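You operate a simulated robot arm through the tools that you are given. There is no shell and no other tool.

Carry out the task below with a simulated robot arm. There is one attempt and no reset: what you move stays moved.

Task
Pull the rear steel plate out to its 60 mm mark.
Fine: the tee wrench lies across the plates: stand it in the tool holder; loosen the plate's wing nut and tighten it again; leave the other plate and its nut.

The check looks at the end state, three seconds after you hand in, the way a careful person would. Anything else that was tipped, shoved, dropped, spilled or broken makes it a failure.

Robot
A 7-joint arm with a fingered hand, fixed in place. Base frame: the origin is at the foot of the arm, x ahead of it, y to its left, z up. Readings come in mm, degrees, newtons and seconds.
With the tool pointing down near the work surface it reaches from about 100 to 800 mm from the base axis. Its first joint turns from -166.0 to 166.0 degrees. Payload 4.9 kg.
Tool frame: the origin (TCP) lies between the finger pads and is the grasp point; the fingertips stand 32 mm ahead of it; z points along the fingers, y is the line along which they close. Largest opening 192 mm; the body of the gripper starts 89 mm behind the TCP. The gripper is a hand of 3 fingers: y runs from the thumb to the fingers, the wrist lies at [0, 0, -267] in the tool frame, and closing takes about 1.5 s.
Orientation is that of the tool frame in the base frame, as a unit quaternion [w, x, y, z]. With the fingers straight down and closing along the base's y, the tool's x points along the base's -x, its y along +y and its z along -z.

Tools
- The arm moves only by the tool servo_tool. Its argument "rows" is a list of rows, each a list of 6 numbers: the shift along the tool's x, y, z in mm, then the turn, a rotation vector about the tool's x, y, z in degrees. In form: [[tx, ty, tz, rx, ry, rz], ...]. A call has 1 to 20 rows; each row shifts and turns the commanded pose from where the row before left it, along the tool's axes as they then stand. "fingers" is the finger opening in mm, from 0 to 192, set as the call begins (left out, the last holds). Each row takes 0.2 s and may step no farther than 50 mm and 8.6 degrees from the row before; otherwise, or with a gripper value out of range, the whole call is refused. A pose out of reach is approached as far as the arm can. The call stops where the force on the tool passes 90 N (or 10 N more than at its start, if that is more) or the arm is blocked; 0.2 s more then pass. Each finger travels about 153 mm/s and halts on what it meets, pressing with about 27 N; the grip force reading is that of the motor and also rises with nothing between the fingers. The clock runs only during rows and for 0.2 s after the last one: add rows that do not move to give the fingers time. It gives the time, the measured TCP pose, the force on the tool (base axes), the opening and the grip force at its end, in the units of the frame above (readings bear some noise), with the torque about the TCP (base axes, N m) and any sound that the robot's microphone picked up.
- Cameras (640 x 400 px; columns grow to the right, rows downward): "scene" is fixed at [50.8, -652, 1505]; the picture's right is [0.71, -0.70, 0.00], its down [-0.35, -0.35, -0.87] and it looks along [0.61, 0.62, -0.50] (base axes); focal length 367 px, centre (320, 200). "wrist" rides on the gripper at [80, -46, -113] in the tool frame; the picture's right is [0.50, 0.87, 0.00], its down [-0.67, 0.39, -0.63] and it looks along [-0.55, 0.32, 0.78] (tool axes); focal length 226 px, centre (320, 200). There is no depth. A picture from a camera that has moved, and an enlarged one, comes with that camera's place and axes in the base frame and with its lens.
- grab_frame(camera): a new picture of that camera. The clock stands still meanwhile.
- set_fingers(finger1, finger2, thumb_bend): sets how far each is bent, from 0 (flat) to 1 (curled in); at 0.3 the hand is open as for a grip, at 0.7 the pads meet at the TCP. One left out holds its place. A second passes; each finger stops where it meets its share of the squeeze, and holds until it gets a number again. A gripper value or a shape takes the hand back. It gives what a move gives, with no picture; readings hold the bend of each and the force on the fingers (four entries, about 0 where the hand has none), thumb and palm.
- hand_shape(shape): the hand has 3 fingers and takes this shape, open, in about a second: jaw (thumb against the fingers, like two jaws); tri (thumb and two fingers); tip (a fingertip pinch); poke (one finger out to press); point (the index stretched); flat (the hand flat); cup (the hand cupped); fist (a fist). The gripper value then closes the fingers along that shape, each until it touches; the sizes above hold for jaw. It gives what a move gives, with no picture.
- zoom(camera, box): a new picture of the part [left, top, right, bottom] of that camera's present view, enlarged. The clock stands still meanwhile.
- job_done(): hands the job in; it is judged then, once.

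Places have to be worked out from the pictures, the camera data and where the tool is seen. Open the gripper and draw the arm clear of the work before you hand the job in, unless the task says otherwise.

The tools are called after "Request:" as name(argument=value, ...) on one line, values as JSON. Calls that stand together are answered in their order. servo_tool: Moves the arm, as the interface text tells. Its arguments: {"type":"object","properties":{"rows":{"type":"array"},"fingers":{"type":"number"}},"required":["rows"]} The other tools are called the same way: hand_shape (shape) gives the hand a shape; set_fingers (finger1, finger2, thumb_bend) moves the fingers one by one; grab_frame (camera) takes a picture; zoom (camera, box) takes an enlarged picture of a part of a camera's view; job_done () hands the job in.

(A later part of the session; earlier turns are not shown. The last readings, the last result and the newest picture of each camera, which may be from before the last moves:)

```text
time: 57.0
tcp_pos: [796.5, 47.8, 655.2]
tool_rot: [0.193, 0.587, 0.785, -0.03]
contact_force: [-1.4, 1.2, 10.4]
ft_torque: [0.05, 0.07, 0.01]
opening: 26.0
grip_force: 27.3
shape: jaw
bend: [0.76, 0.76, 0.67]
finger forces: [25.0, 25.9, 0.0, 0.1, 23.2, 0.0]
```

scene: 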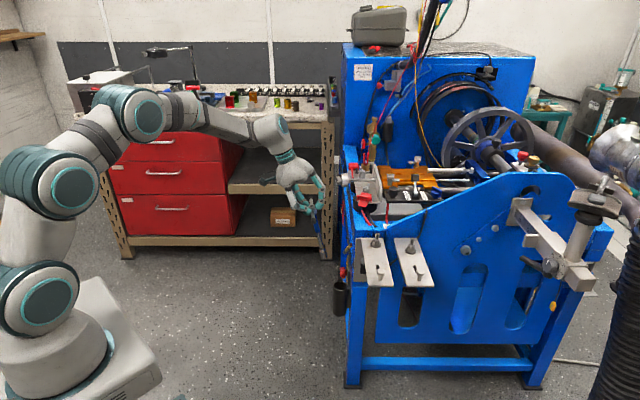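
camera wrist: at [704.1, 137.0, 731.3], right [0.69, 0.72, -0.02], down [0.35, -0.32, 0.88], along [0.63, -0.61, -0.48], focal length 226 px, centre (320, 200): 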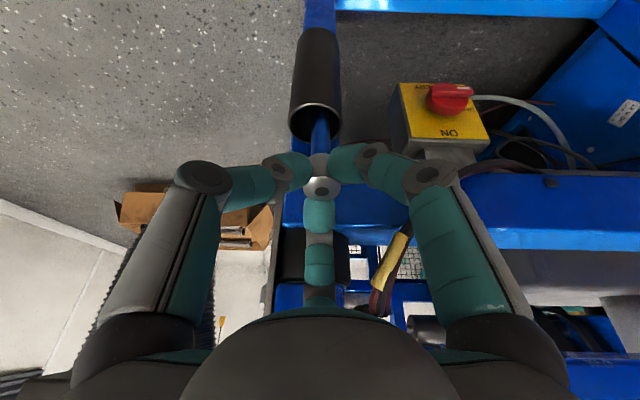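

Bottom reached (force flipped to +10 N). I ease up 1 mm and open the fingers only a little, to 42 mm, so nothing touches the machine.

Request:
servo_tool(rows=[[-0.34, 0.18, -0.93, 0, 0, 0], [0, 0, 0, 0, 0, 0]])

Request:
servo_tool(rows=[[0, 0, 0, 0, 0, 0], [0, 0, 0, 0, 0, 0], [0, 0, 0, 0, 0, 0]], fingers=42)

Request:
grab_frame(camera="wrist")

Request:
zoom(camera="scene", box=[305, 210, 375, 320])

```text
time: 57.6
tcp_pos: [796.7, 48.9, 653.8]
tool_rot: [0.192, 0.587, 0.786, -0.032]
contact_force: [-1.6, 1.3, 11.7]
ft_torque: [0.03, 0.06, 0.03]
opening: 25.8
grip_force: 26.8
shape: jaw
bend: [0.76, 0.76, 0.67]
finger forces: [25.4, 26.1, 0.0, 0.0, 22.9, 0.0]
```

```text
time: 58.4
tcp_pos: [795.4, 47.2, 652.3]
tool_rot: [0.192, 0.587, 0.786, -0.033]
contact_force: [-0.4, 0.6, 0.5]
ft_torque: [-0.02, 0.02, 0.01]
opening: 42.1
grip_force: 0.1
shape: jaw
bend: [0.77, 0.78, 0.7]
finger forces: [0.4, 0.0, 0.1, 0.1, 0.0, 0.0]
```

```text
taken
camera wrist: at [703.7, 137.2, 723.7], right [0.69, 0.72, -0.02], down [0.36, -0.32, 0.88], along [0.63, -0.61, -0.48], focal length 226 px, centre (320, 200)
```

wrist: 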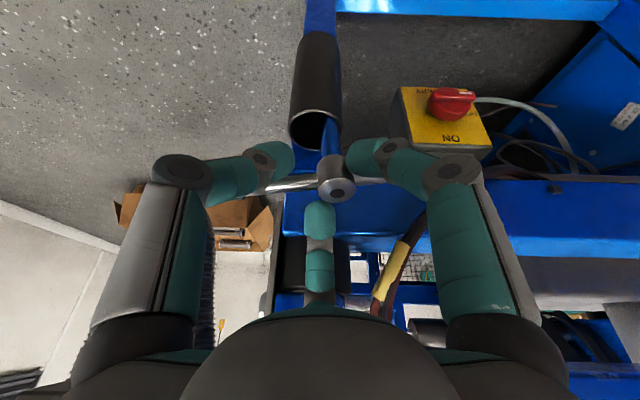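

```text
3.64 times, centred on (340, 265) of scene
camera zoom: at [50.8, -652.0, 1505.0], right [0.71, -0.7, 0.0], down [-0.35, -0.35, -0.87], along [0.61, 0.62, -0.5], focal length 1336 px, centre (247, -36)
```

zoom: 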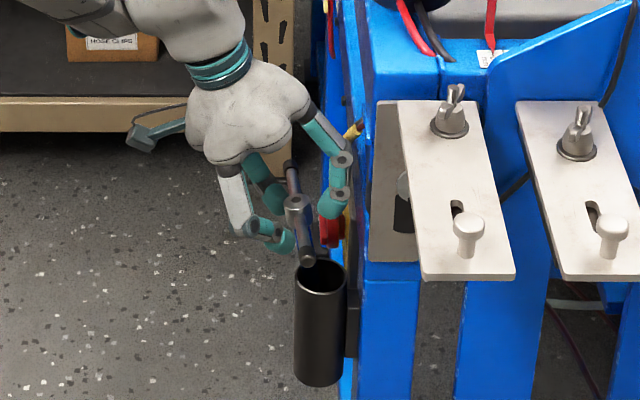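

Wrench released and standing in the tube, leaning slightly on the rim. I withdraw the hand slowly along the wrench axis.

Request:
servo_tool(rows=[[-0.8, 0.4, -4.9, 0, 0, 0], [-0.8, 0.4, -4.9, 0, 0, 0], [-0.8, 0.4, -4.9, 0, 0, 0], [-0.8, 0.4, -4.9, 0, 0, 0], [0, 0, 0, 0, 0, 0]])

Request:
zoom(camera="scene", box=[305, 210, 375, 320])

Request:
grab_frame(camera="wrist")

```text
time: 59.6
tcp_pos: [793.7, 50.1, 673.9]
tool_rot: [0.191, 0.587, 0.786, -0.032]
contact_force: [0.6, 0.3, 0.7]
ft_torque: [-0.01, -0.03, -0.06]
opening: 41.8
grip_force: 0.1
shape: jaw
bend: [0.77, 0.78, 0.7]
finger forces: [0.1, 0.1, 0.0, 0.0, 0.1, 0.1]
```

```text
3.64 times, centred on (340, 265) of scene
camera zoom: at [50.8, -652.0, 1505.0], right [0.71, -0.7, 0.0], down [-0.35, -0.35, -0.87], along [0.61, 0.62, -0.5], focal length 1336 px, centre (247, -36)
```

zoom: 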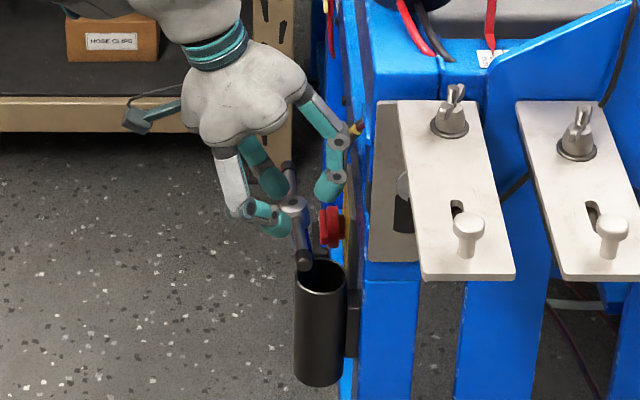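

```text
taken
camera wrist: at [701.9, 140.4, 743.8], right [0.69, 0.72, -0.02], down [0.36, -0.32, 0.88], along [0.63, -0.61, -0.48], focal length 226 px, centre (320, 200)
```

wrist: 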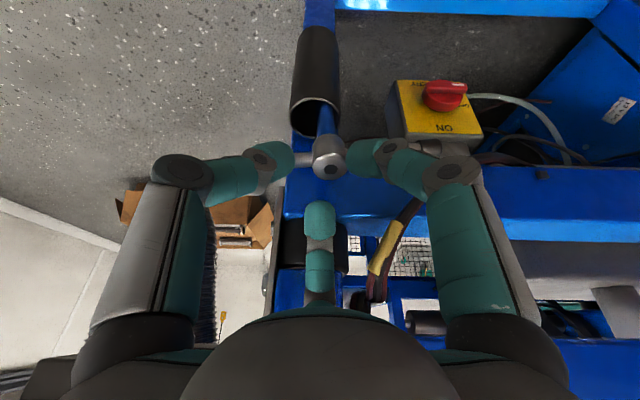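

Clear of contact. I continue up 80 mm along the same line, then look at the wrench.

Request:
servo_tool(rows=[[-1.58, 0.8, -9.85, 0, 0, 0], [-1.58, 0.8, -9.85, 0, 0, 0], [-1.58, 0.8, -9.85, 0, 0, 0], [-1.58, 0.8, -9.85, 0, 0, 0], [-1.58, 0.8, -9.85, 0, 0, 0], [-1.58, 0.8, -9.85, 0, 0, 0], [-1.58, 0.8, -9.85, 0, 0, 0], [-1.58, 0.8, -9.85, 0, 0, 0], [0, 0, 0, 0, 0, 0]])

Request:
zoom(camera="scene", box=[305, 210, 375, 320])

Request:
grab_frame(camera="wrist")

```text
time: 61.6
tcp_pos: [780.4, 61.4, 751.0]
tool_rot: [0.191, 0.587, 0.786, -0.032]
contact_force: [0.1, 0.0, 0.1]
ft_torque: [0.0, 0.03, -0.01]
opening: 42.2
grip_force: 0.1
shape: jaw
bend: [0.77, 0.78, 0.7]
finger forces: [0.0, 0.1, 0.0, 0.0, 0.1, 0.0]
```

```text
3.64 times, centred on (340, 265) of scene
camera zoom: at [50.8, -652.0, 1505.0], right [0.71, -0.7, 0.0], down [-0.35, -0.35, -0.87], along [0.61, 0.62, -0.5], focal length 1336 px, centre (247, -36)
```

zoom: 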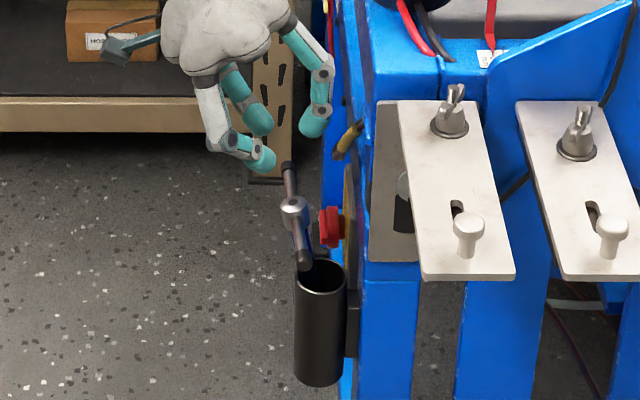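

```text
taken
camera wrist: at [689.9, 151.7, 822.3], right [0.69, 0.72, -0.02], down [0.36, -0.32, 0.88], along [0.63, -0.61, -0.48], focal length 226 px, centre (320, 200)
```

wrist: 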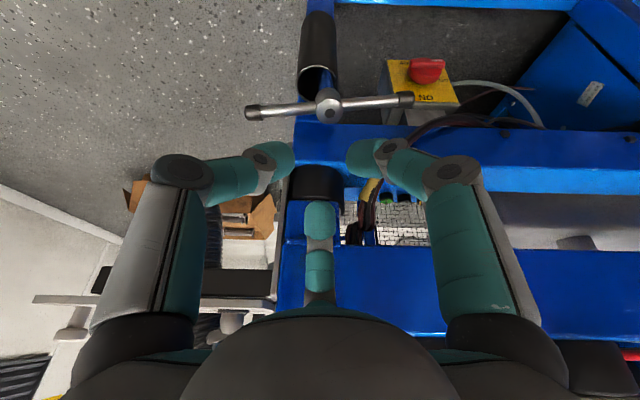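

The wrench stands in the holder. Now I raise the hand and bring the camera over the plates to study nut B and look for the 60 mm mark now that the wrench is gone.

Request:
servo_tool(rows=[[-6.6, -0.8, -31.6, 0, 0, 0], [-6.6, -0.8, -31.6, 0, 0, 0], [-6.6, -0.8, -31.6, 0, 0, 0], [-6.6, -0.8, -31.6, 0, 0, 0], [-6.6, -0.8, -31.6, 0, 0, 0], [-6.6, -0.8, -31.6, 0, 0, 0], [-6.6, -0.8, -31.6, 0, 0, 0], [-6.6, -0.8, -31.6, 0, 0, 0], [0, 0, 0, 0, 0, 0]])

Request:
zoom(camera="scene", box=[355, 225, 405, 295])

Request:
zoom(camera="scene", box=[385, 225, 440, 295])

Request:
zoom(camera="scene", box=[315, 230, 375, 330])

```text
time: 63.6
tcp_pos: [720.3, 81.9, 1000.8]
tool_rot: [0.191, 0.587, 0.786, -0.031]
contact_force: [-0.2, 0.7, -0.2]
ft_torque: [0.0, -0.01, 0.02]
opening: 41.9
grip_force: 0.0
shape: jaw
bend: [0.77, 0.78, 0.7]
finger forces: [0.0, 0.1, 0.0, 0.1, 0.0, 0.0]
```

```text
5.71 times, centred on (380, 260) of scene
camera zoom: at [50.8, -652.0, 1505.0], right [0.71, -0.7, 0.0], down [-0.35, -0.35, -0.87], along [0.61, 0.62, -0.5], focal length 2099 px, centre (-23, -143)
```

zoom: 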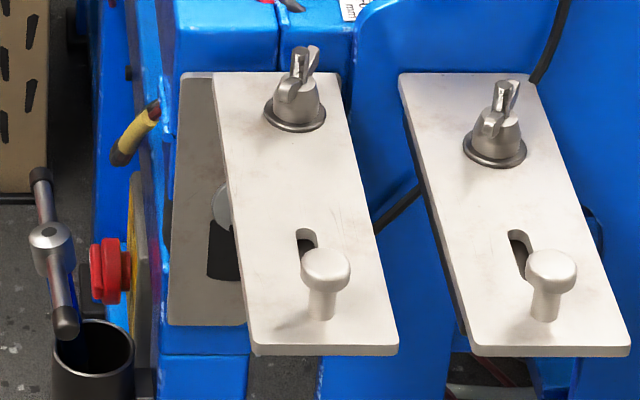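

```text
5.71 times, centred on (412, 260) of scene
camera zoom: at [50.8, -652.0, 1505.0], right [0.71, -0.7, 0.0], down [-0.35, -0.35, -0.87], along [0.61, 0.62, -0.5], focal length 2099 px, centre (-209, -143)
```

zoom: 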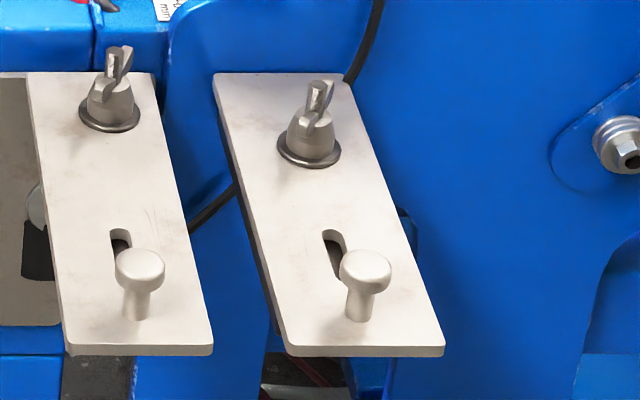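

```text
4.00 times, centred on (345, 280) of scene
camera zoom: at [50.8, -652.0, 1505.0], right [0.71, -0.7, 0.0], down [-0.35, -0.35, -0.87], along [0.61, 0.62, -0.5], focal length 1470 px, centre (220, -120)
```

zoom: 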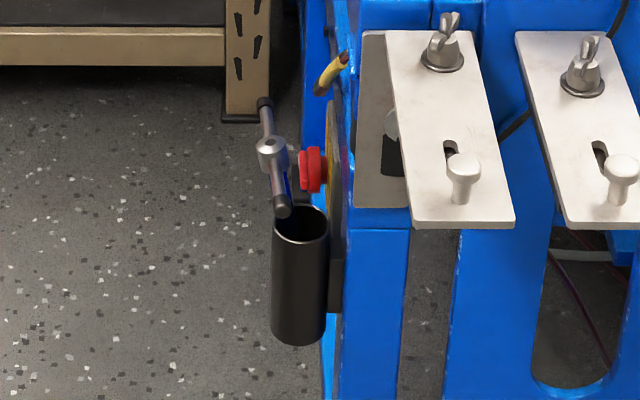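

The wrench is standing well. I zoom hard on the slots and the washers to look for graduation marks.

Request:
zoom(camera="scene", box=[408, 262, 422, 276])

Request:
zoom(camera="scene", box=[400, 236, 420, 256])

Request:
zoom(camera="scene", box=[374, 258, 398, 282])

```text
16.00 times, centred on (415, 269) of scene
camera zoom: at [50.8, -652.0, 1505.0], right [0.71, -0.7, 0.0], down [-0.35, -0.35, -0.87], along [0.61, 0.62, -0.5], focal length 5878 px, centre (-1200, -904)
```

zoom: 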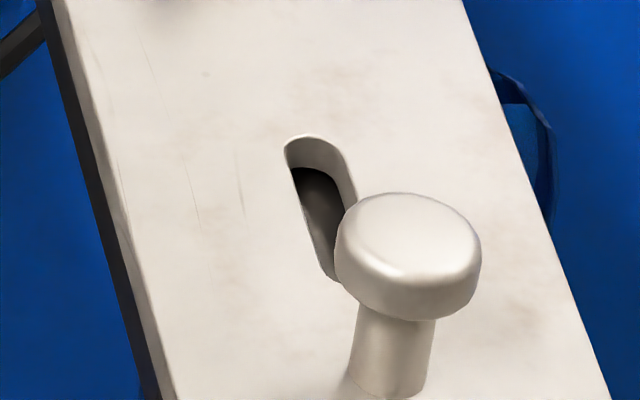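

```text
16.00 times, centred on (410, 246) of scene
camera zoom: at [50.8, -652.0, 1505.0], right [0.71, -0.7, 0.0], down [-0.35, -0.35, -0.87], along [0.61, 0.62, -0.5], focal length 5878 px, centre (-1120, -536)
```

zoom: 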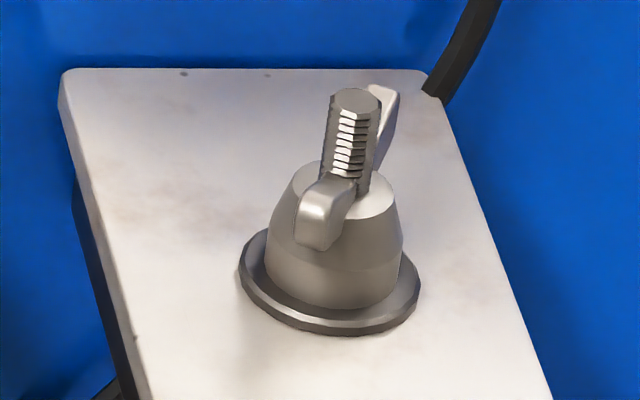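

```text
16.00 times, centred on (386, 270) of scene
camera zoom: at [50.8, -652.0, 1505.0], right [0.71, -0.7, 0.0], down [-0.35, -0.35, -0.87], along [0.61, 0.62, -0.5], focal length 5878 px, centre (-736, -920)
```

zoom: 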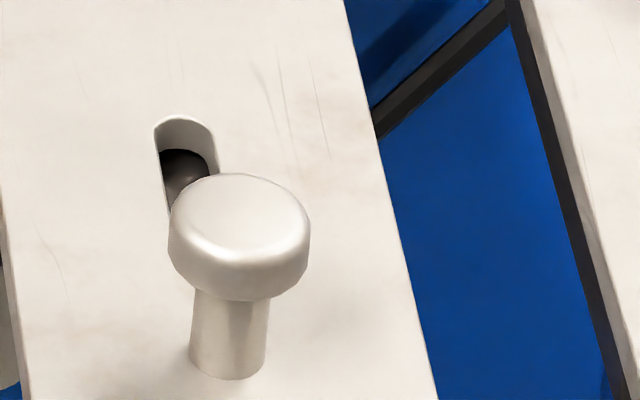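

The wings of nut B lie along about az 15°/195°, wings at z≈826–843, stud top ≈850. I test the "poke" shape in free air as a possible wing-pusher.

Request:
hand_shape(shape="poke")

Request:
grab_frame(camera="wrist")

Request:
zoom(camera="scene", box=[260, 130, 380, 230])

```text
time: 64.5
tcp_pos: [721.0, 82.3, 1001.4]
tool_rot: [0.191, 0.587, 0.786, -0.033]
contact_force: [0.6, -0.4, 0.8]
ft_torque: [0.0, 0.01, -0.03]
opening: 0.0
grip_force: 0.0
shape: poke
bend: [1.0, 1.0, 0.91]
finger forces: [0.0, 0.0, 0.0, 0.0, 0.0, 0.1]
```

```text
taken
camera wrist: at [628.9, 171.4, 1071.7], right [0.69, 0.72, -0.02], down [0.35, -0.32, 0.88], along [0.63, -0.61, -0.48], focal length 226 px, centre (320, 200)
```

wrist: 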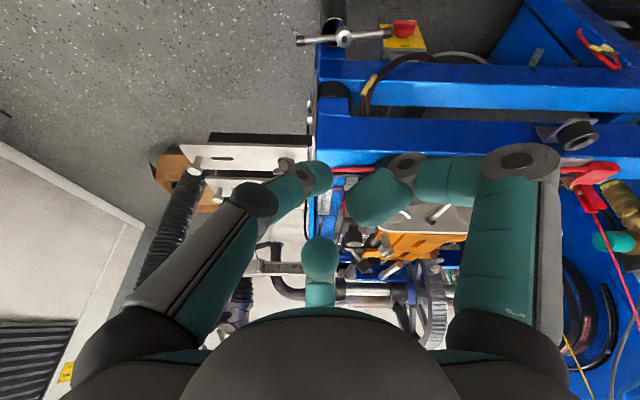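

```text
4.00 times, centred on (320, 180) of scene
camera zoom: at [50.8, -652.0, 1505.0], right [0.71, -0.7, 0.0], down [-0.35, -0.35, -0.87], along [0.61, 0.62, -0.5], focal length 1470 px, centre (320, 280)
```

zoom: 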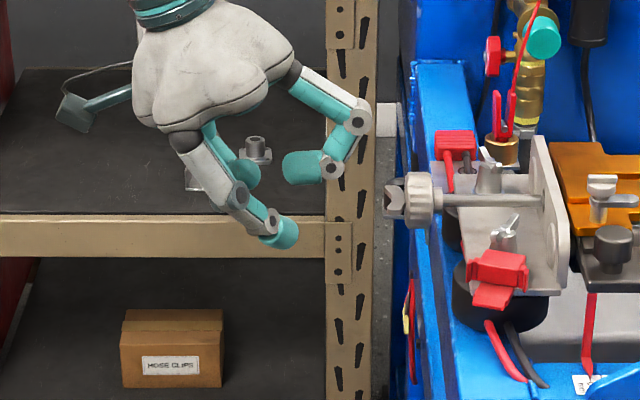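

Poke puts the thumb tip on the axis with the other fingers curled behind. Let me also see the "point" shape.

Request:
hand_shape(shape="point")

Request:
grab_frame(camera="wrist")

Request:
zoom(camera="scene", box=[260, 130, 380, 230])

```text
time: 65.4
tcp_pos: [720.4, 80.3, 1000.7]
tool_rot: [0.192, 0.587, 0.786, -0.032]
contact_force: [0.0, 0.6, 0.2]
ft_torque: [0.01, -0.03, 0.0]
opening: 184.6
grip_force: 0.0
shape: point
bend: [0.7, 1.0, 0.78]
finger forces: [0.0, 0.0, 0.0, 0.1, 0.1, 0.0]
```

```text
taken
camera wrist: at [628.9, 171.4, 1071.7], right [0.69, 0.72, -0.02], down [0.35, -0.32, 0.88], along [0.63, -0.61, -0.48], focal length 226 px, centre (320, 200)
```

wrist: 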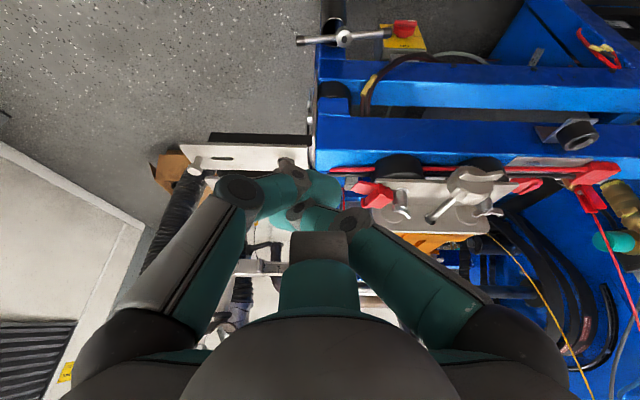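

```text
4.00 times, centred on (320, 180) of scene
camera zoom: at [50.8, -652.0, 1505.0], right [0.71, -0.7, 0.0], down [-0.35, -0.35, -0.87], along [0.61, 0.62, -0.5], focal length 1470 px, centre (320, 280)
```

zoom: 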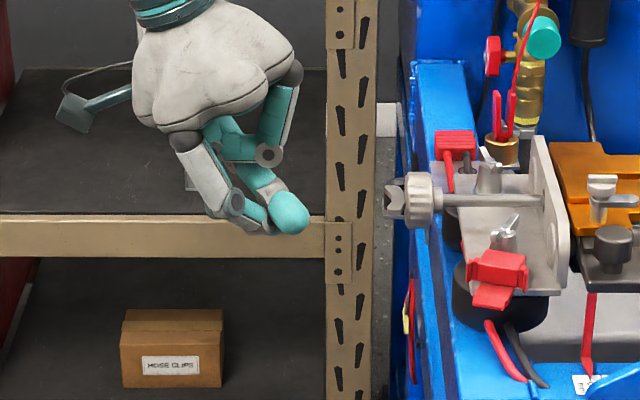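

Point is not useful. I try curling both fingers and leaving the thumb fairly straight, as a peg for pushing wings.

Request:
set_fingers(finger1=1.0, finger2=1.0, thumb_bend=0.4)

Request:
grab_frame(camera="wrist")

Request:
zoom(camera="scene", box=[260, 130, 380, 230])

```text
time: 66.4
tcp_pos: [720.4, 82.5, 1000.3]
tool_rot: [0.191, 0.588, 0.786, -0.032]
contact_force: [-0.2, -0.4, -0.3]
ft_torque: [-0.01, -0.01, -0.02]
opening: 77.9
grip_force: 0.0
shape: fingers
bend: [0.94, 1.0, 0.4]
finger forces: [0.0, 0.0, 0.0, 0.1, 0.1, 0.1]
```

```text
taken
camera wrist: at [628.9, 171.4, 1071.7], right [0.69, 0.72, -0.02], down [0.35, -0.32, 0.88], along [0.63, -0.61, -0.48], focal length 226 px, centre (320, 200)
```

wrist: 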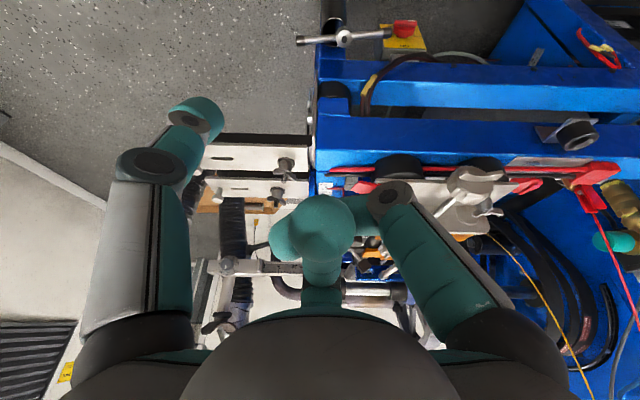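

```text
4.00 times, centred on (320, 180) of scene
camera zoom: at [50.8, -652.0, 1505.0], right [0.71, -0.7, 0.0], down [-0.35, -0.35, -0.87], along [0.61, 0.62, -0.5], focal length 1470 px, centre (320, 280)
```

zoom: 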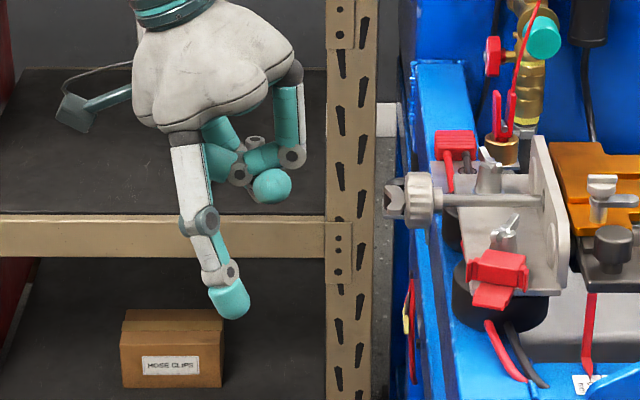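

With both fingers curled and the thumb at 0.4 bend, the thumb makes a good peg (tip at tool (0, −90, 34)). I rotate to a pose with the thumb on the robot side, tilted ~38° outward, and move the thumb tip to a point beside and above nut B.

Request:
servo_tool(rows=[[0, 0, 0, -4.34, 1.29, 6.64], [0, 0, 0, -4.34, 1.29, 6.64], [0, 0, 0, -4.34, 1.29, 6.64], [0, 0, 0, -4.34, 1.29, 6.64], [0, 0, 0, -4.34, 1.29, 6.64], [-22.4, 15.5, 17.0, 0, 0, 0], [-22.4, 15.5, 17.0, 0, 0, 0], [-22.4, 15.5, 17.0, 0, 0, 0], [-22.4, 15.5, 17.0, 0, 0, 0], [-22.4, 15.5, 17.0, 0, 0, 0], [-22.4, 15.5, 17.0, 0, 0, 0], [-22.4, 15.5, 17.0, 0, 0, 0], [-22.4, 15.5, 17.0, 0, 0, 0], [0, 0, 0, 0, 0, 0]])

Request:
grab_frame(camera="wrist")

Request:
grab_frame(camera="scene")

```text
time: 69.4
tcp_pos: [857.0, -133.3, 970.5]
tool_rot: [0.254, 0.741, 0.588, 0.204]
contact_force: [-0.6, -0.4, -0.6]
ft_torque: [0.01, 0.01, -0.02]
opening: 78.0
grip_force: 0.1
shape: fingers
bend: [0.94, 1.0, 0.4]
finger forces: [0.0, 0.1, 0.0, 0.1, 0.0, 0.0]
```

```text
taken
camera wrist: at [772.8, -32.1, 1032.4], right [0.78, 0.33, 0.53], down [-0.23, -0.64, 0.74], along [0.58, -0.7, -0.42], focal length 226 px, centre (320, 200)
```

wrist: 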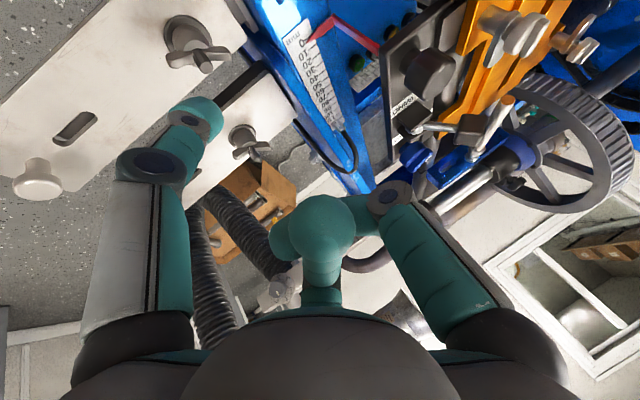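

```text
taken
```

scene: 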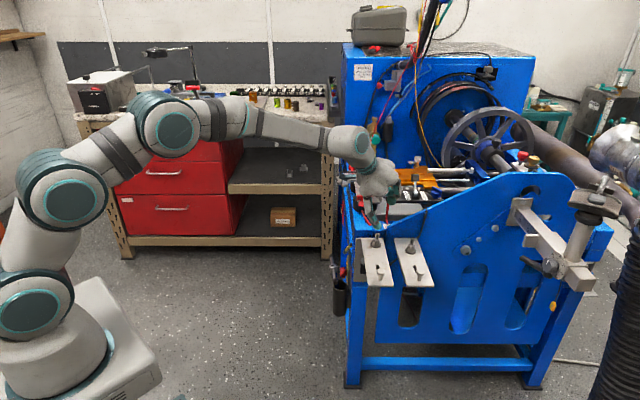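

I see a long mm scale label near the plates' inner ends; I zoom on it and on the plate B surface and its inner end.

Request:
zoom(camera="wrist", box=[260, 0, 400, 140])

Request:
zoom(camera="wrist", box=[150, 30, 310, 190])

```text
2.86 times, centred on (330, 70) of wrist
camera zoom: at [772.8, -32.1, 1032.4], right [0.78, 0.33, 0.53], down [-0.23, -0.64, 0.74], along [0.58, -0.7, -0.42], focal length 646 px, centre (291, 571)
```

zoom: 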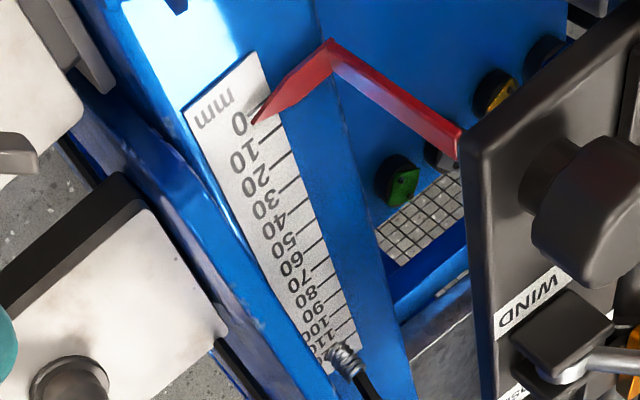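

```text
2.50 times, centred on (230, 110) of wrist
camera zoom: at [772.8, -32.1, 1032.4], right [0.78, 0.33, 0.53], down [-0.23, -0.64, 0.74], along [0.58, -0.7, -0.42], focal length 565 px, centre (545, 425)
```

zoom: 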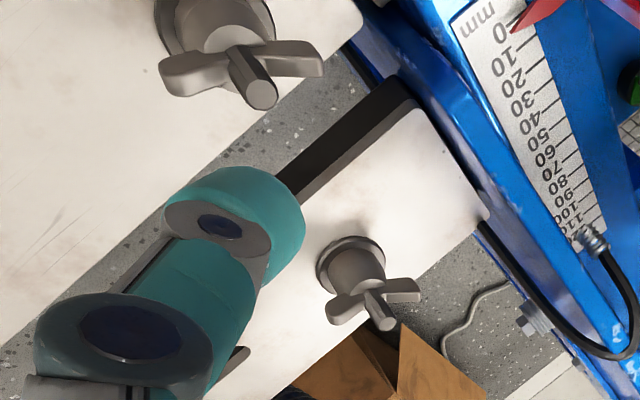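

That long scale belongs to the black carriage's pointer, not to the plates. Nut B is at about (880, -205) with wings along az ≈ 11°. I check where the thumb tip really is.

Request:
zoom(camera="scene", box=[345, 180, 425, 260])

```text
5.00 times, centred on (385, 220) of scene
camera zoom: at [50.8, -652.0, 1505.0], right [0.71, -0.7, 0.0], down [-0.35, -0.35, -0.87], along [0.61, 0.62, -0.5], focal length 1837 px, centre (-5, 100)
```

zoom: 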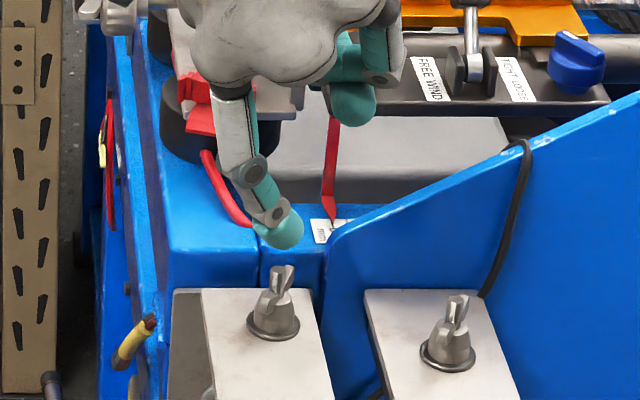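

The thumb tip position agrees with my estimate within a few mm. I move it beside the near wing of nut B, still above (tip at z≈860).

Request:
servo_tool(rows=[[-12.4, 8.8, 15.85, 0, 0, 0], [-12.4, 8.8, 15.85, 0, 0, 0], [-12.4, 8.8, 15.85, 0, 0, 0], [-12.4, 8.8, 15.85, 0, 0, 0], [0, 0, 0, 0, 0, 0]])

Request:
zoom(camera="scene", box=[375, 205, 435, 265])

Request:
grab_frame(camera="wrist")

```text
time: 70.6
tcp_pos: [911.0, -198.3, 943.7]
tool_rot: [0.254, 0.741, 0.588, 0.203]
contact_force: [0.2, -0.3, -0.1]
ft_torque: [0.01, -0.05, 0.0]
opening: 78.2
grip_force: 0.0
shape: fingers
bend: [0.94, 1.0, 0.4]
finger forces: [0.0, 0.0, 0.0, 0.0, 0.1, 0.0]
```

```text
6.67 times, centred on (405, 235) of scene
camera zoom: at [50.8, -652.0, 1505.0], right [0.71, -0.7, 0.0], down [-0.35, -0.35, -0.87], along [0.61, 0.62, -0.5], focal length 2449 px, centre (-247, -33)
```

zoom: 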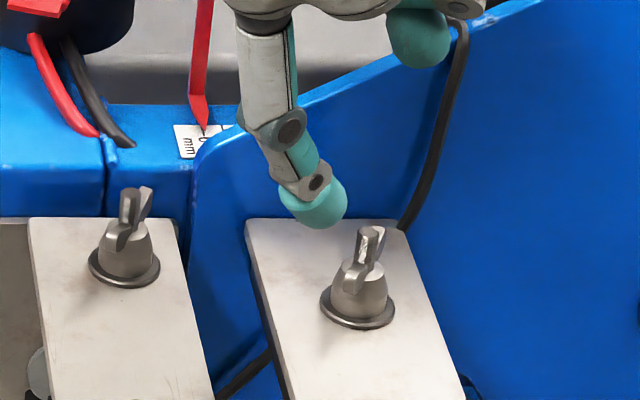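

```text
taken
camera wrist: at [825.2, -96.2, 1004.7], right [0.78, 0.33, 0.53], down [-0.23, -0.64, 0.74], along [0.58, -0.7, -0.42], focal length 226 px, centre (320, 200)
```

wrist: 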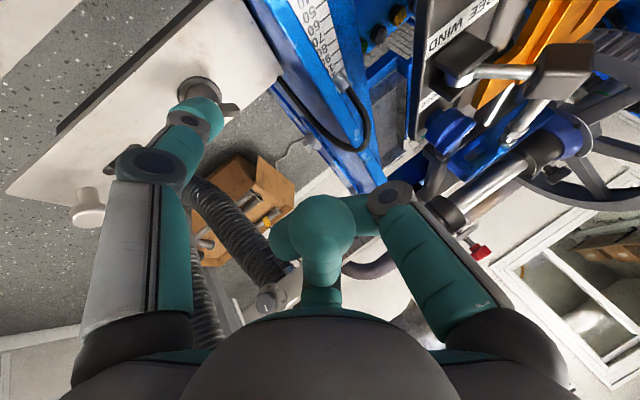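

Tip is about 21 mm to the +y side of the near wing, its end near z≈855. I lower it 27 mm to wing height.

Request:
servo_tool(rows=[[0, -5.55, 7.1, 0, 0, 0], [0, -5.55, 7.1, 0, 0, 0], [0, -5.55, 7.1, 0, 0, 0], [0, 0, 0, 0, 0, 0]])

Request:
zoom(camera="scene", box=[385, 220, 425, 260])

Request:
zoom(camera="wrist", box=[110, 40, 290, 220])

```text
time: 71.6
tcp_pos: [911.8, -196.8, 915.8]
tool_rot: [0.254, 0.741, 0.588, 0.203]
contact_force: [-0.1, 0.7, 0.0]
ft_torque: [-0.04, -0.01, 0.02]
opening: 77.8
grip_force: 0.1
shape: fingers
bend: [0.94, 1.0, 0.4]
finger forces: [0.0, 0.0, 0.0, 0.0, 0.0, 0.0]
```

```text
10.00 times, centred on (405, 240) of scene
camera zoom: at [50.8, -652.0, 1505.0], right [0.71, -0.7, 0.0], down [-0.35, -0.35, -0.87], along [0.61, 0.62, -0.5], focal length 3674 px, centre (-530, -200)
```

zoom: 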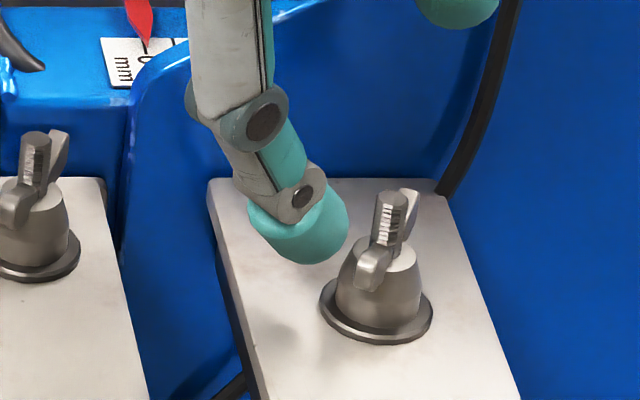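

```text
2.22 times, centred on (200, 130) of wrist
camera zoom: at [825.9, -95.3, 977.7], right [0.78, 0.33, 0.53], down [-0.23, -0.64, 0.74], along [0.58, -0.7, -0.42], focal length 502 px, centre (587, 356)
```

zoom: 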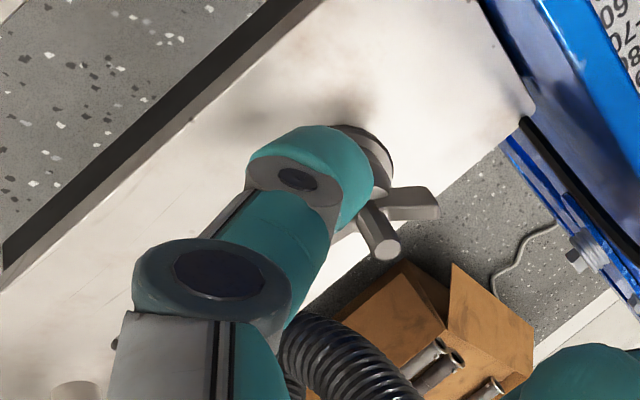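

The thumb tip is beside the near wing with ~5 mm gap. I push it along an arc around the nut axis (counter-clockwise), first about 55°, and look.

Request:
servo_tool(rows=[[-4.56, 1.98, 1.52, 0, 0, 0], [-3.67, -0.94, -0.75, 0, 0, 0], [-3.9, -0.33, -0.28, 0, 0, 0], [0, 0, 0, 0, 0, 0]])

Request:
zoom(camera="scene", box=[385, 220, 425, 260])

Request:
zoom(camera="wrist", box=[110, 40, 290, 220])

```text
time: 72.6
tcp_pos: [909.1, -209.3, 915.6]
tool_rot: [0.255, 0.741, 0.587, 0.203]
contact_force: [1.5, 3.4, 0.3]
ft_torque: [0.22, -0.04, -0.14]
opening: 77.7
grip_force: 1.5
shape: fingers
bend: [0.94, 1.0, 0.4]
finger forces: [0.0, 0.1, 0.0, 0.0, 2.9, 0.0]
```

```text
10.00 times, centred on (405, 240) of scene
camera zoom: at [50.8, -652.0, 1505.0], right [0.71, -0.7, 0.0], down [-0.35, -0.35, -0.87], along [0.61, 0.62, -0.5], focal length 3674 px, centre (-530, -200)
```

zoom: 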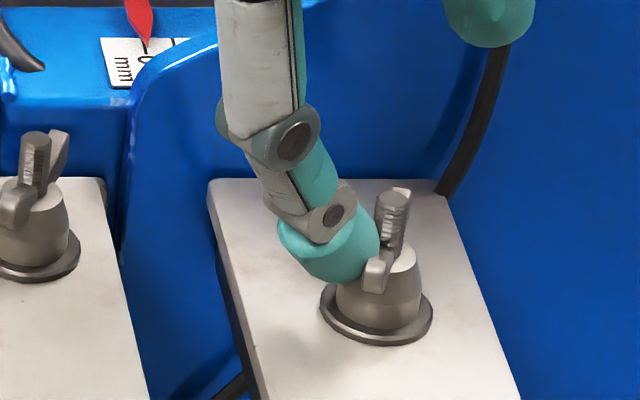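

```text
2.22 times, centred on (200, 130) of wrist
camera zoom: at [824.1, -107.2, 977.9], right [0.78, 0.33, 0.53], down [-0.23, -0.64, 0.74], along [0.58, -0.7, -0.42], focal length 502 px, centre (587, 356)
```

zoom: 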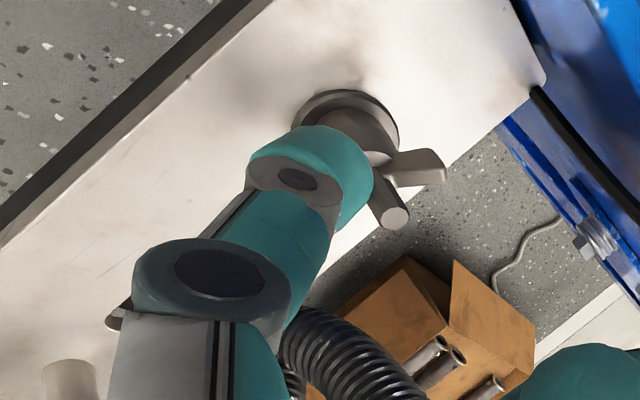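

Contact made at only ~4 N and the wing has begun to turn. I continue along the arc.

Request:
servo_tool(rows=[[-3.94, 0.25, 0.17, 0, 0, 0], [-3.85, 0.88, 0.67, 0, 0, 0], [-3.5, 1.38, 1.06, 0, 0, 0], [0, 0, 0, 0, 0, 0]])

Request:
zoom(camera="scene", box=[385, 220, 425, 260])

Request:
zoom(camera="wrist", box=[110, 40, 290, 220])

```text
time: 73.6
tcp_pos: [909.4, -221.4, 916.0]
tool_rot: [0.255, 0.741, 0.588, 0.201]
contact_force: [-1.2, 1.2, -0.7]
ft_torque: [0.08, 0.07, -0.06]
opening: 79.6
grip_force: 1.0
shape: fingers
bend: [0.94, 1.0, 0.39]
finger forces: [0.0, 0.0, 0.1, 0.0, 2.1, 0.1]
```

```text
10.00 times, centred on (405, 240) of scene
camera zoom: at [50.8, -652.0, 1505.0], right [0.71, -0.7, 0.0], down [-0.35, -0.35, -0.87], along [0.61, 0.62, -0.5], focal length 3674 px, centre (-530, -200)
```

zoom: 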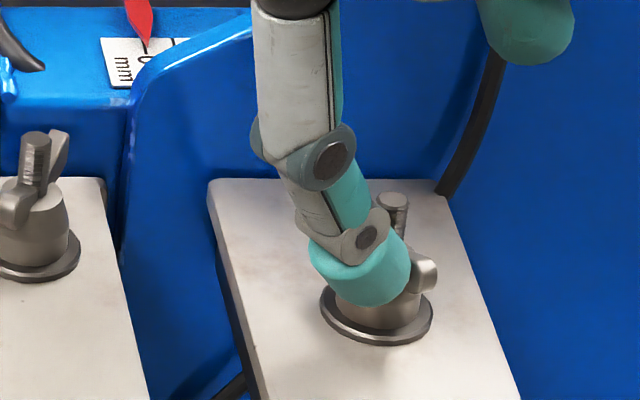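

```text
2.22 times, centred on (200, 130) of wrist
camera zoom: at [824.6, -119.8, 977.6], right [0.78, 0.33, 0.53], down [-0.23, -0.64, 0.74], along [0.58, -0.7, -0.42], focal length 502 px, centre (587, 356)
```

zoom: 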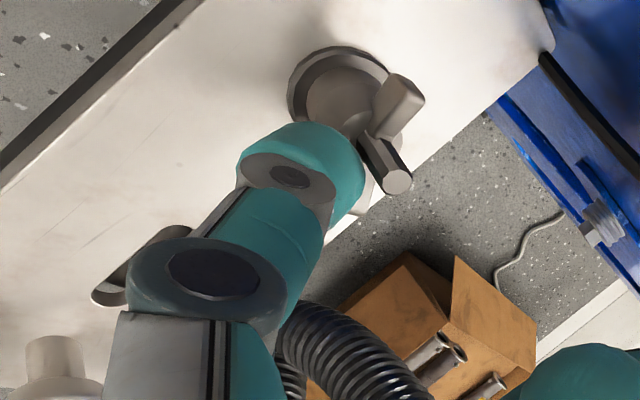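

Nut B has turned about 60° with hardly any resistance. I continue the arc another ~65°.

Request:
servo_tool(rows=[[-3.15, 1.88, 1.45, 0, 0, 0], [-2.5, 2.33, 1.8, 0, 0, 0], [-2.08, 2.74, 2.12, 0, 0, 0], [-1.31, 2.91, 2.27, 0, 0, 0], [-0.56, 3.01, 2.35, 0, 0, 0], [0, 0, 0, 0, 0, 0]])

Request:
zoom(camera="scene", box=[385, 220, 425, 260])

Request:
zoom(camera="wrist", box=[110, 40, 290, 220])

```text
time: 75.0
tcp_pos: [923.5, -235.8, 915.2]
tool_rot: [0.254, 0.741, 0.588, 0.202]
contact_force: [-2.0, -0.5, -0.1]
ft_torque: [0.01, 0.12, 0.02]
opening: 80.1
grip_force: 0.7
shape: fingers
bend: [0.94, 1.0, 0.39]
finger forces: [0.0, 0.1, 0.1, 0.1, 1.7, 0.0]
```

```text
10.00 times, centred on (405, 240) of scene
camera zoom: at [50.8, -652.0, 1505.0], right [0.71, -0.7, 0.0], down [-0.35, -0.35, -0.87], along [0.61, 0.62, -0.5], focal length 3674 px, centre (-530, -200)
```

zoom: 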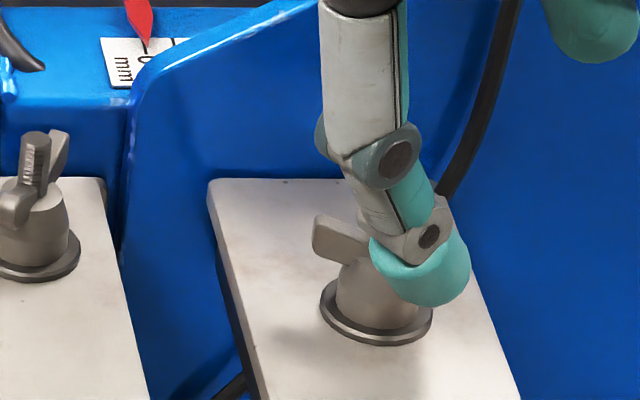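

```text
2.22 times, centred on (200, 130) of wrist
camera zoom: at [838.5, -132.5, 977.8], right [0.78, 0.33, 0.53], down [-0.23, -0.64, 0.74], along [0.58, -0.7, -0.42], focal length 502 px, centre (587, 356)
```

zoom: 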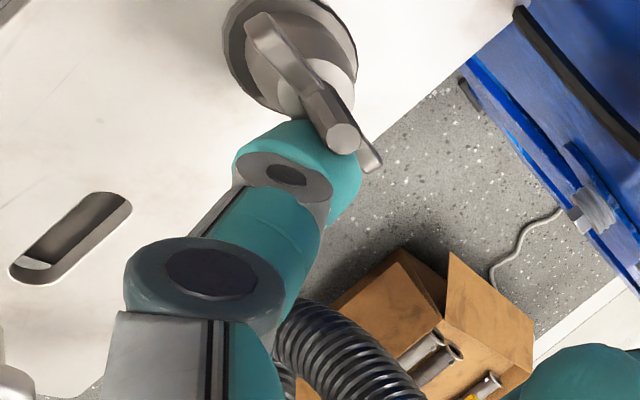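

Nut B has turned ~115°. I lift over the nut and come down on the other side of the opposite wing for the next push.

Request:
servo_tool(rows=[[0, 11.7, -15.0, 0, 0, 0], [0, 11.7, -15.0, 0, 0, 0], [22.85, 0.93, 0.85, 0, 0, 0], [22.85, 0.93, 0.85, 0, 0, 0], [0, 0, 0, 0, 0, 0]])

Request:
zoom(camera="scene", box=[385, 215, 425, 255])

Request:
zoom(camera="wrist", box=[110, 40, 290, 220])

```text
time: 76.2
tcp_pos: [935.9, -190.2, 952.9]
tool_rot: [0.254, 0.74, 0.588, 0.203]
contact_force: [-0.2, -0.4, -0.6]
ft_torque: [0.05, 0.03, 0.02]
opening: 78.1
grip_force: 0.1
shape: fingers
bend: [0.94, 1.0, 0.4]
finger forces: [0.0, 0.0, 0.0, 0.0, 0.1, 0.0]
```

```text
10.00 times, centred on (405, 235) of scene
camera zoom: at [50.8, -652.0, 1505.0], right [0.71, -0.7, 0.0], down [-0.35, -0.35, -0.87], along [0.61, 0.62, -0.5], focal length 3674 px, centre (-530, -150)
```

zoom: 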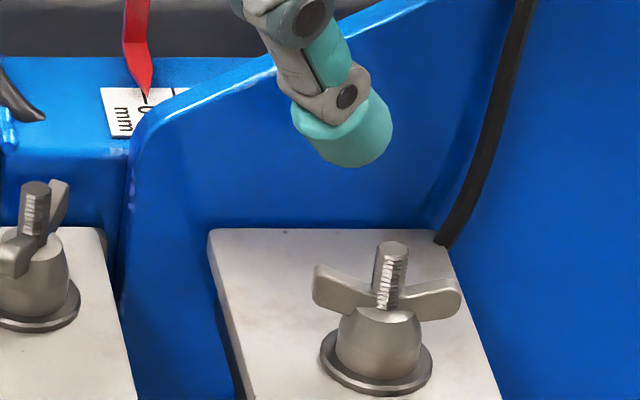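

```text
2.22 times, centred on (200, 130) of wrist
camera zoom: at [851.6, -88.5, 1015.8], right [0.78, 0.33, 0.53], down [-0.23, -0.64, 0.74], along [0.58, -0.7, -0.42], focal length 502 px, centre (587, 356)
```

zoom: 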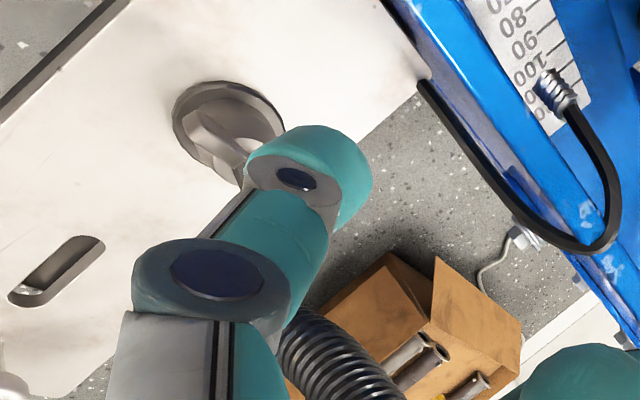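

The wings now lie along az ≈129°/309° (turned ~118°). I lower the tip behind the other wing and push it around another quarter turn.

Request:
servo_tool(rows=[[0, -11.7, 15.0, 0, 0, 0], [0, -11.7, 15.0, 0, 0, 0], [0, 0, 0, 0, 0, 0], [-6.48, -2.11, -1.69, 0, 0, 0], [-0.71, -3.11, -2.43, 0, 0, 0], [-1.46, -2.89, -2.26, 0, 0, 0], [-2.1, -2.6, -2.05, 0, 0, 0], [-2.69, -2.17, -1.71, 0, 0, 0], [-3.21, -1.83, -1.45, 0, 0, 0], [-3.56, -1.28, -1.02, 0, 0, 0], [-3.89, -0.65, -0.53, 0, 0, 0], [0, 0, 0, 0, 0, 0]])

Request:
zoom(camera="scene", box=[385, 220, 425, 260])

Request:
zoom(camera="wrist", box=[110, 40, 290, 220])

```text
time: 78.8
tcp_pos: [909.0, -208.8, 914.6]
tool_rot: [0.255, 0.74, 0.588, 0.203]
contact_force: [0.4, 0.9, 0.1]
ft_torque: [0.03, -0.04, -0.06]
opening: 76.4
grip_force: 1.3
shape: fingers
bend: [0.94, 1.0, 0.41]
finger forces: [0.1, 0.1, 0.1, 0.1, 1.5, 0.0]
```

```text
10.00 times, centred on (405, 240) of scene
camera zoom: at [50.8, -652.0, 1505.0], right [0.71, -0.7, 0.0], down [-0.35, -0.35, -0.87], along [0.61, 0.62, -0.5], focal length 3674 px, centre (-530, -200)
```

zoom: 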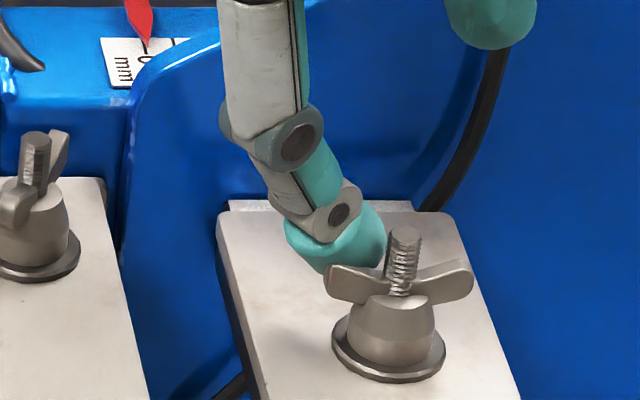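

```text
2.22 times, centred on (200, 130) of wrist
camera zoom: at [824.9, -107.5, 977.0], right [0.78, 0.33, 0.53], down [-0.23, -0.64, 0.74], along [0.58, -0.7, -0.42], focal length 502 px, centre (587, 356)
```

zoom: 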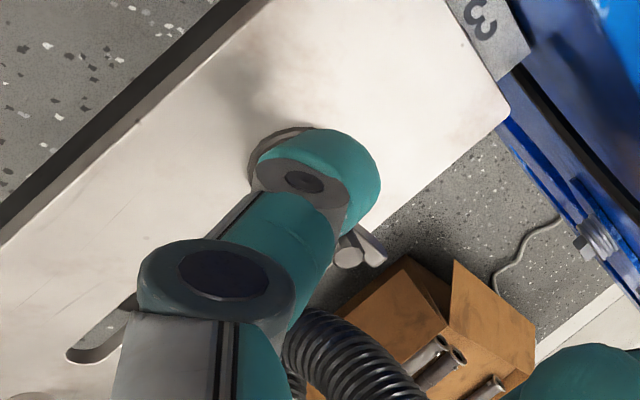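

The plate itself has begun to slide outward with the nut — it is already loose — and an engraved number appears on the bar beneath at its inner end. I stop pushing and look closely.

Request:
zoom(camera="wrist", box=[210, 30, 270, 90])

Request:
zoom(camera="scene", box=[400, 232, 424, 256])

```text
6.67 times, centred on (240, 60) of wrist
camera zoom: at [824.9, -107.5, 977.0], right [0.78, 0.33, 0.53], down [-0.23, -0.64, 0.74], along [0.58, -0.7, -0.42], focal length 1507 px, centre (853, 1133)
```

zoom: 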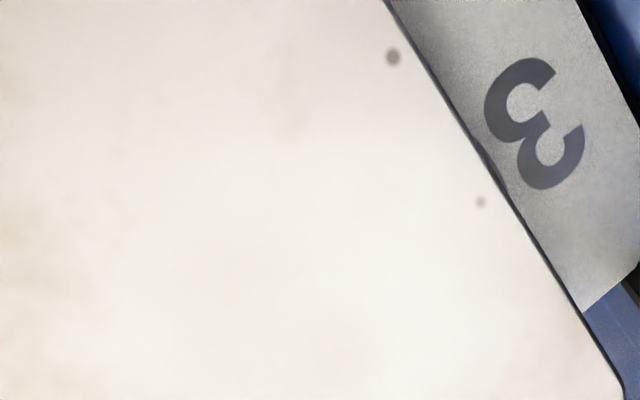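

```text
16.00 times, centred on (412, 244) of scene
camera zoom: at [50.8, -652.0, 1505.0], right [0.71, -0.7, 0.0], down [-0.35, -0.35, -0.87], along [0.61, 0.62, -0.5], focal length 5878 px, centre (-1152, -504)
```

zoom: 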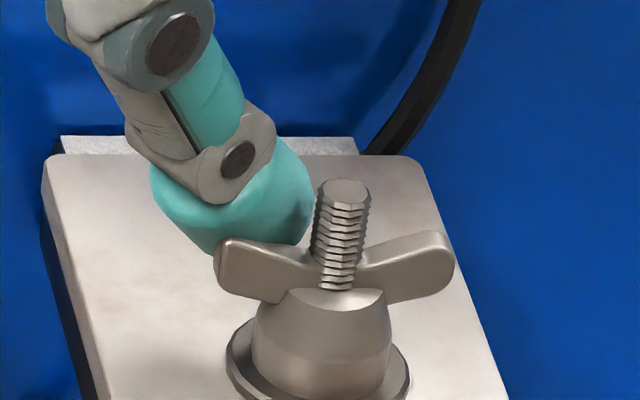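

The plate is free and has slid ~17 mm out, uncovering a numbered scale on the bar under its inner end. I lift the thumb away; next I will grip knob B and pull in a controlled way.

Request:
servo_tool(rows=[[0, 12.3, -15.8, 0, 0, 0], [0, 12.3, -15.8, 0, 0, 0], [0, 12.3, -15.8, 0, 0, 0], [-16.2, -11.5, -25.6, 0, 0, 0], [-16.2, -11.5, -25.6, 0, 0, 0], [-16.2, -11.5, -25.6, 0, 0, 0], [-16.2, -11.5, -25.6, 0, 0, 0], [-16.2, -11.5, -25.6, 0, 0, 0], [0, 0, 0, 0, 0, 0]])

Request:
servo_tool(rows=[[0, 0, 0, 0.618, 2.696, -8.025], [0, 0, 0, 0.618, 2.696, -8.025], [0, 0, 0, 0.618, 2.696, -8.025], [0, 0, 0, 0.618, 2.696, -8.025], [0, 0, 0, 0.618, 2.696, -8.025], [0, 0, 0, 0.618, 2.696, -8.025], [0, 0, 0, 0.618, 2.696, -8.025], [0, 0, 0, 0.618, 2.696, -8.025], [0, 0, 0, 0.618, 2.696, -8.025], [0, 0, 0, 0.618, 2.696, -8.025], [0, 0, 0, 0.618, 2.696, -8.025], [0, 0, 0, 0.618, 2.696, -8.025], [0, 0, 0, 0.618, 2.696, -8.025], [0, 0, 0, 0.618, 2.696, -8.025], [0, 0, 0, 0, 0, 0]], fingers=70)

Request:
grab_frame(camera="wrist")

Request:
zoom(camera="scene", box=[360, 220, 450, 310])

```text
time: 80.8
tcp_pos: [769.6, -258.9, 1039.9]
tool_rot: [0.256, 0.74, 0.588, 0.202]
contact_force: [0.4, 0.0, -0.9]
ft_torque: [0.0, -0.01, 0.0]
opening: 77.9
grip_force: 0.1
shape: fingers
bend: [0.94, 1.0, 0.4]
finger forces: [0.0, 0.1, 0.0, 0.1, 0.0, 0.0]
```

```text
time: 84.0
tcp_pos: [755.9, -256.3, 1036.7]
tool_rot: [0.087, -0.144, 0.984, 0.062]
contact_force: [-0.2, -0.3, 0.2]
ft_torque: [0.01, -0.02, 0.01]
opening: 184.5
grip_force: 0.0
shape: point
bend: [0.7, 1.0, 0.78]
finger forces: [0.0, 0.0, 0.1, 0.0, 0.0, 0.0]
out of reach, approached as far as the arm can: row 14
```

```text
taken
camera wrist: at [676.9, -336.9, 1128.8], right [-0.72, 0.69, -0.01], down [0.42, 0.46, 0.78], along [0.54, 0.56, -0.62], focal length 226 px, centre (320, 200)
```

wrist: 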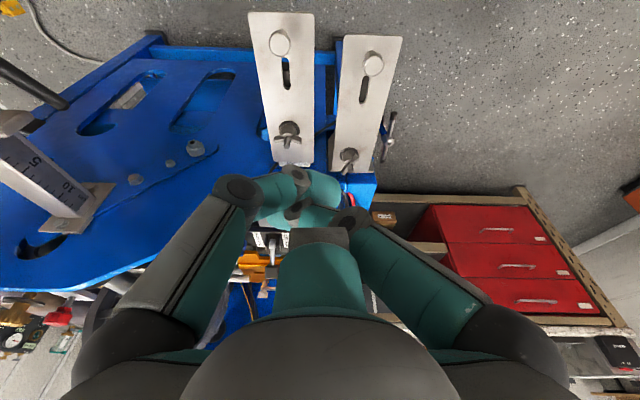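

```text
4.44 times, centred on (405, 265) of scene
camera zoom: at [50.8, -652.0, 1505.0], right [0.71, -0.7, 0.0], down [-0.35, -0.35, -0.87], along [0.61, 0.62, -0.5], focal length 1633 px, centre (-58, -89)
```

zoom: 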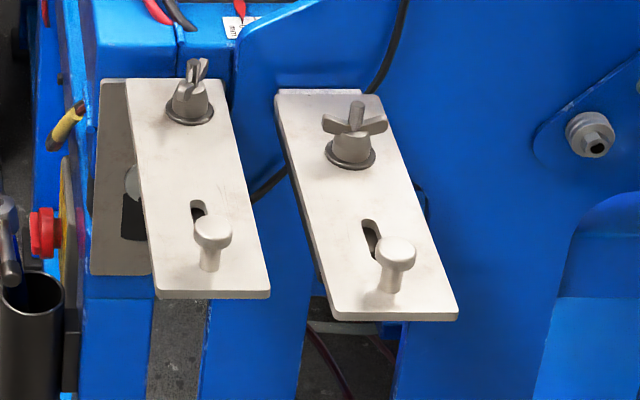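

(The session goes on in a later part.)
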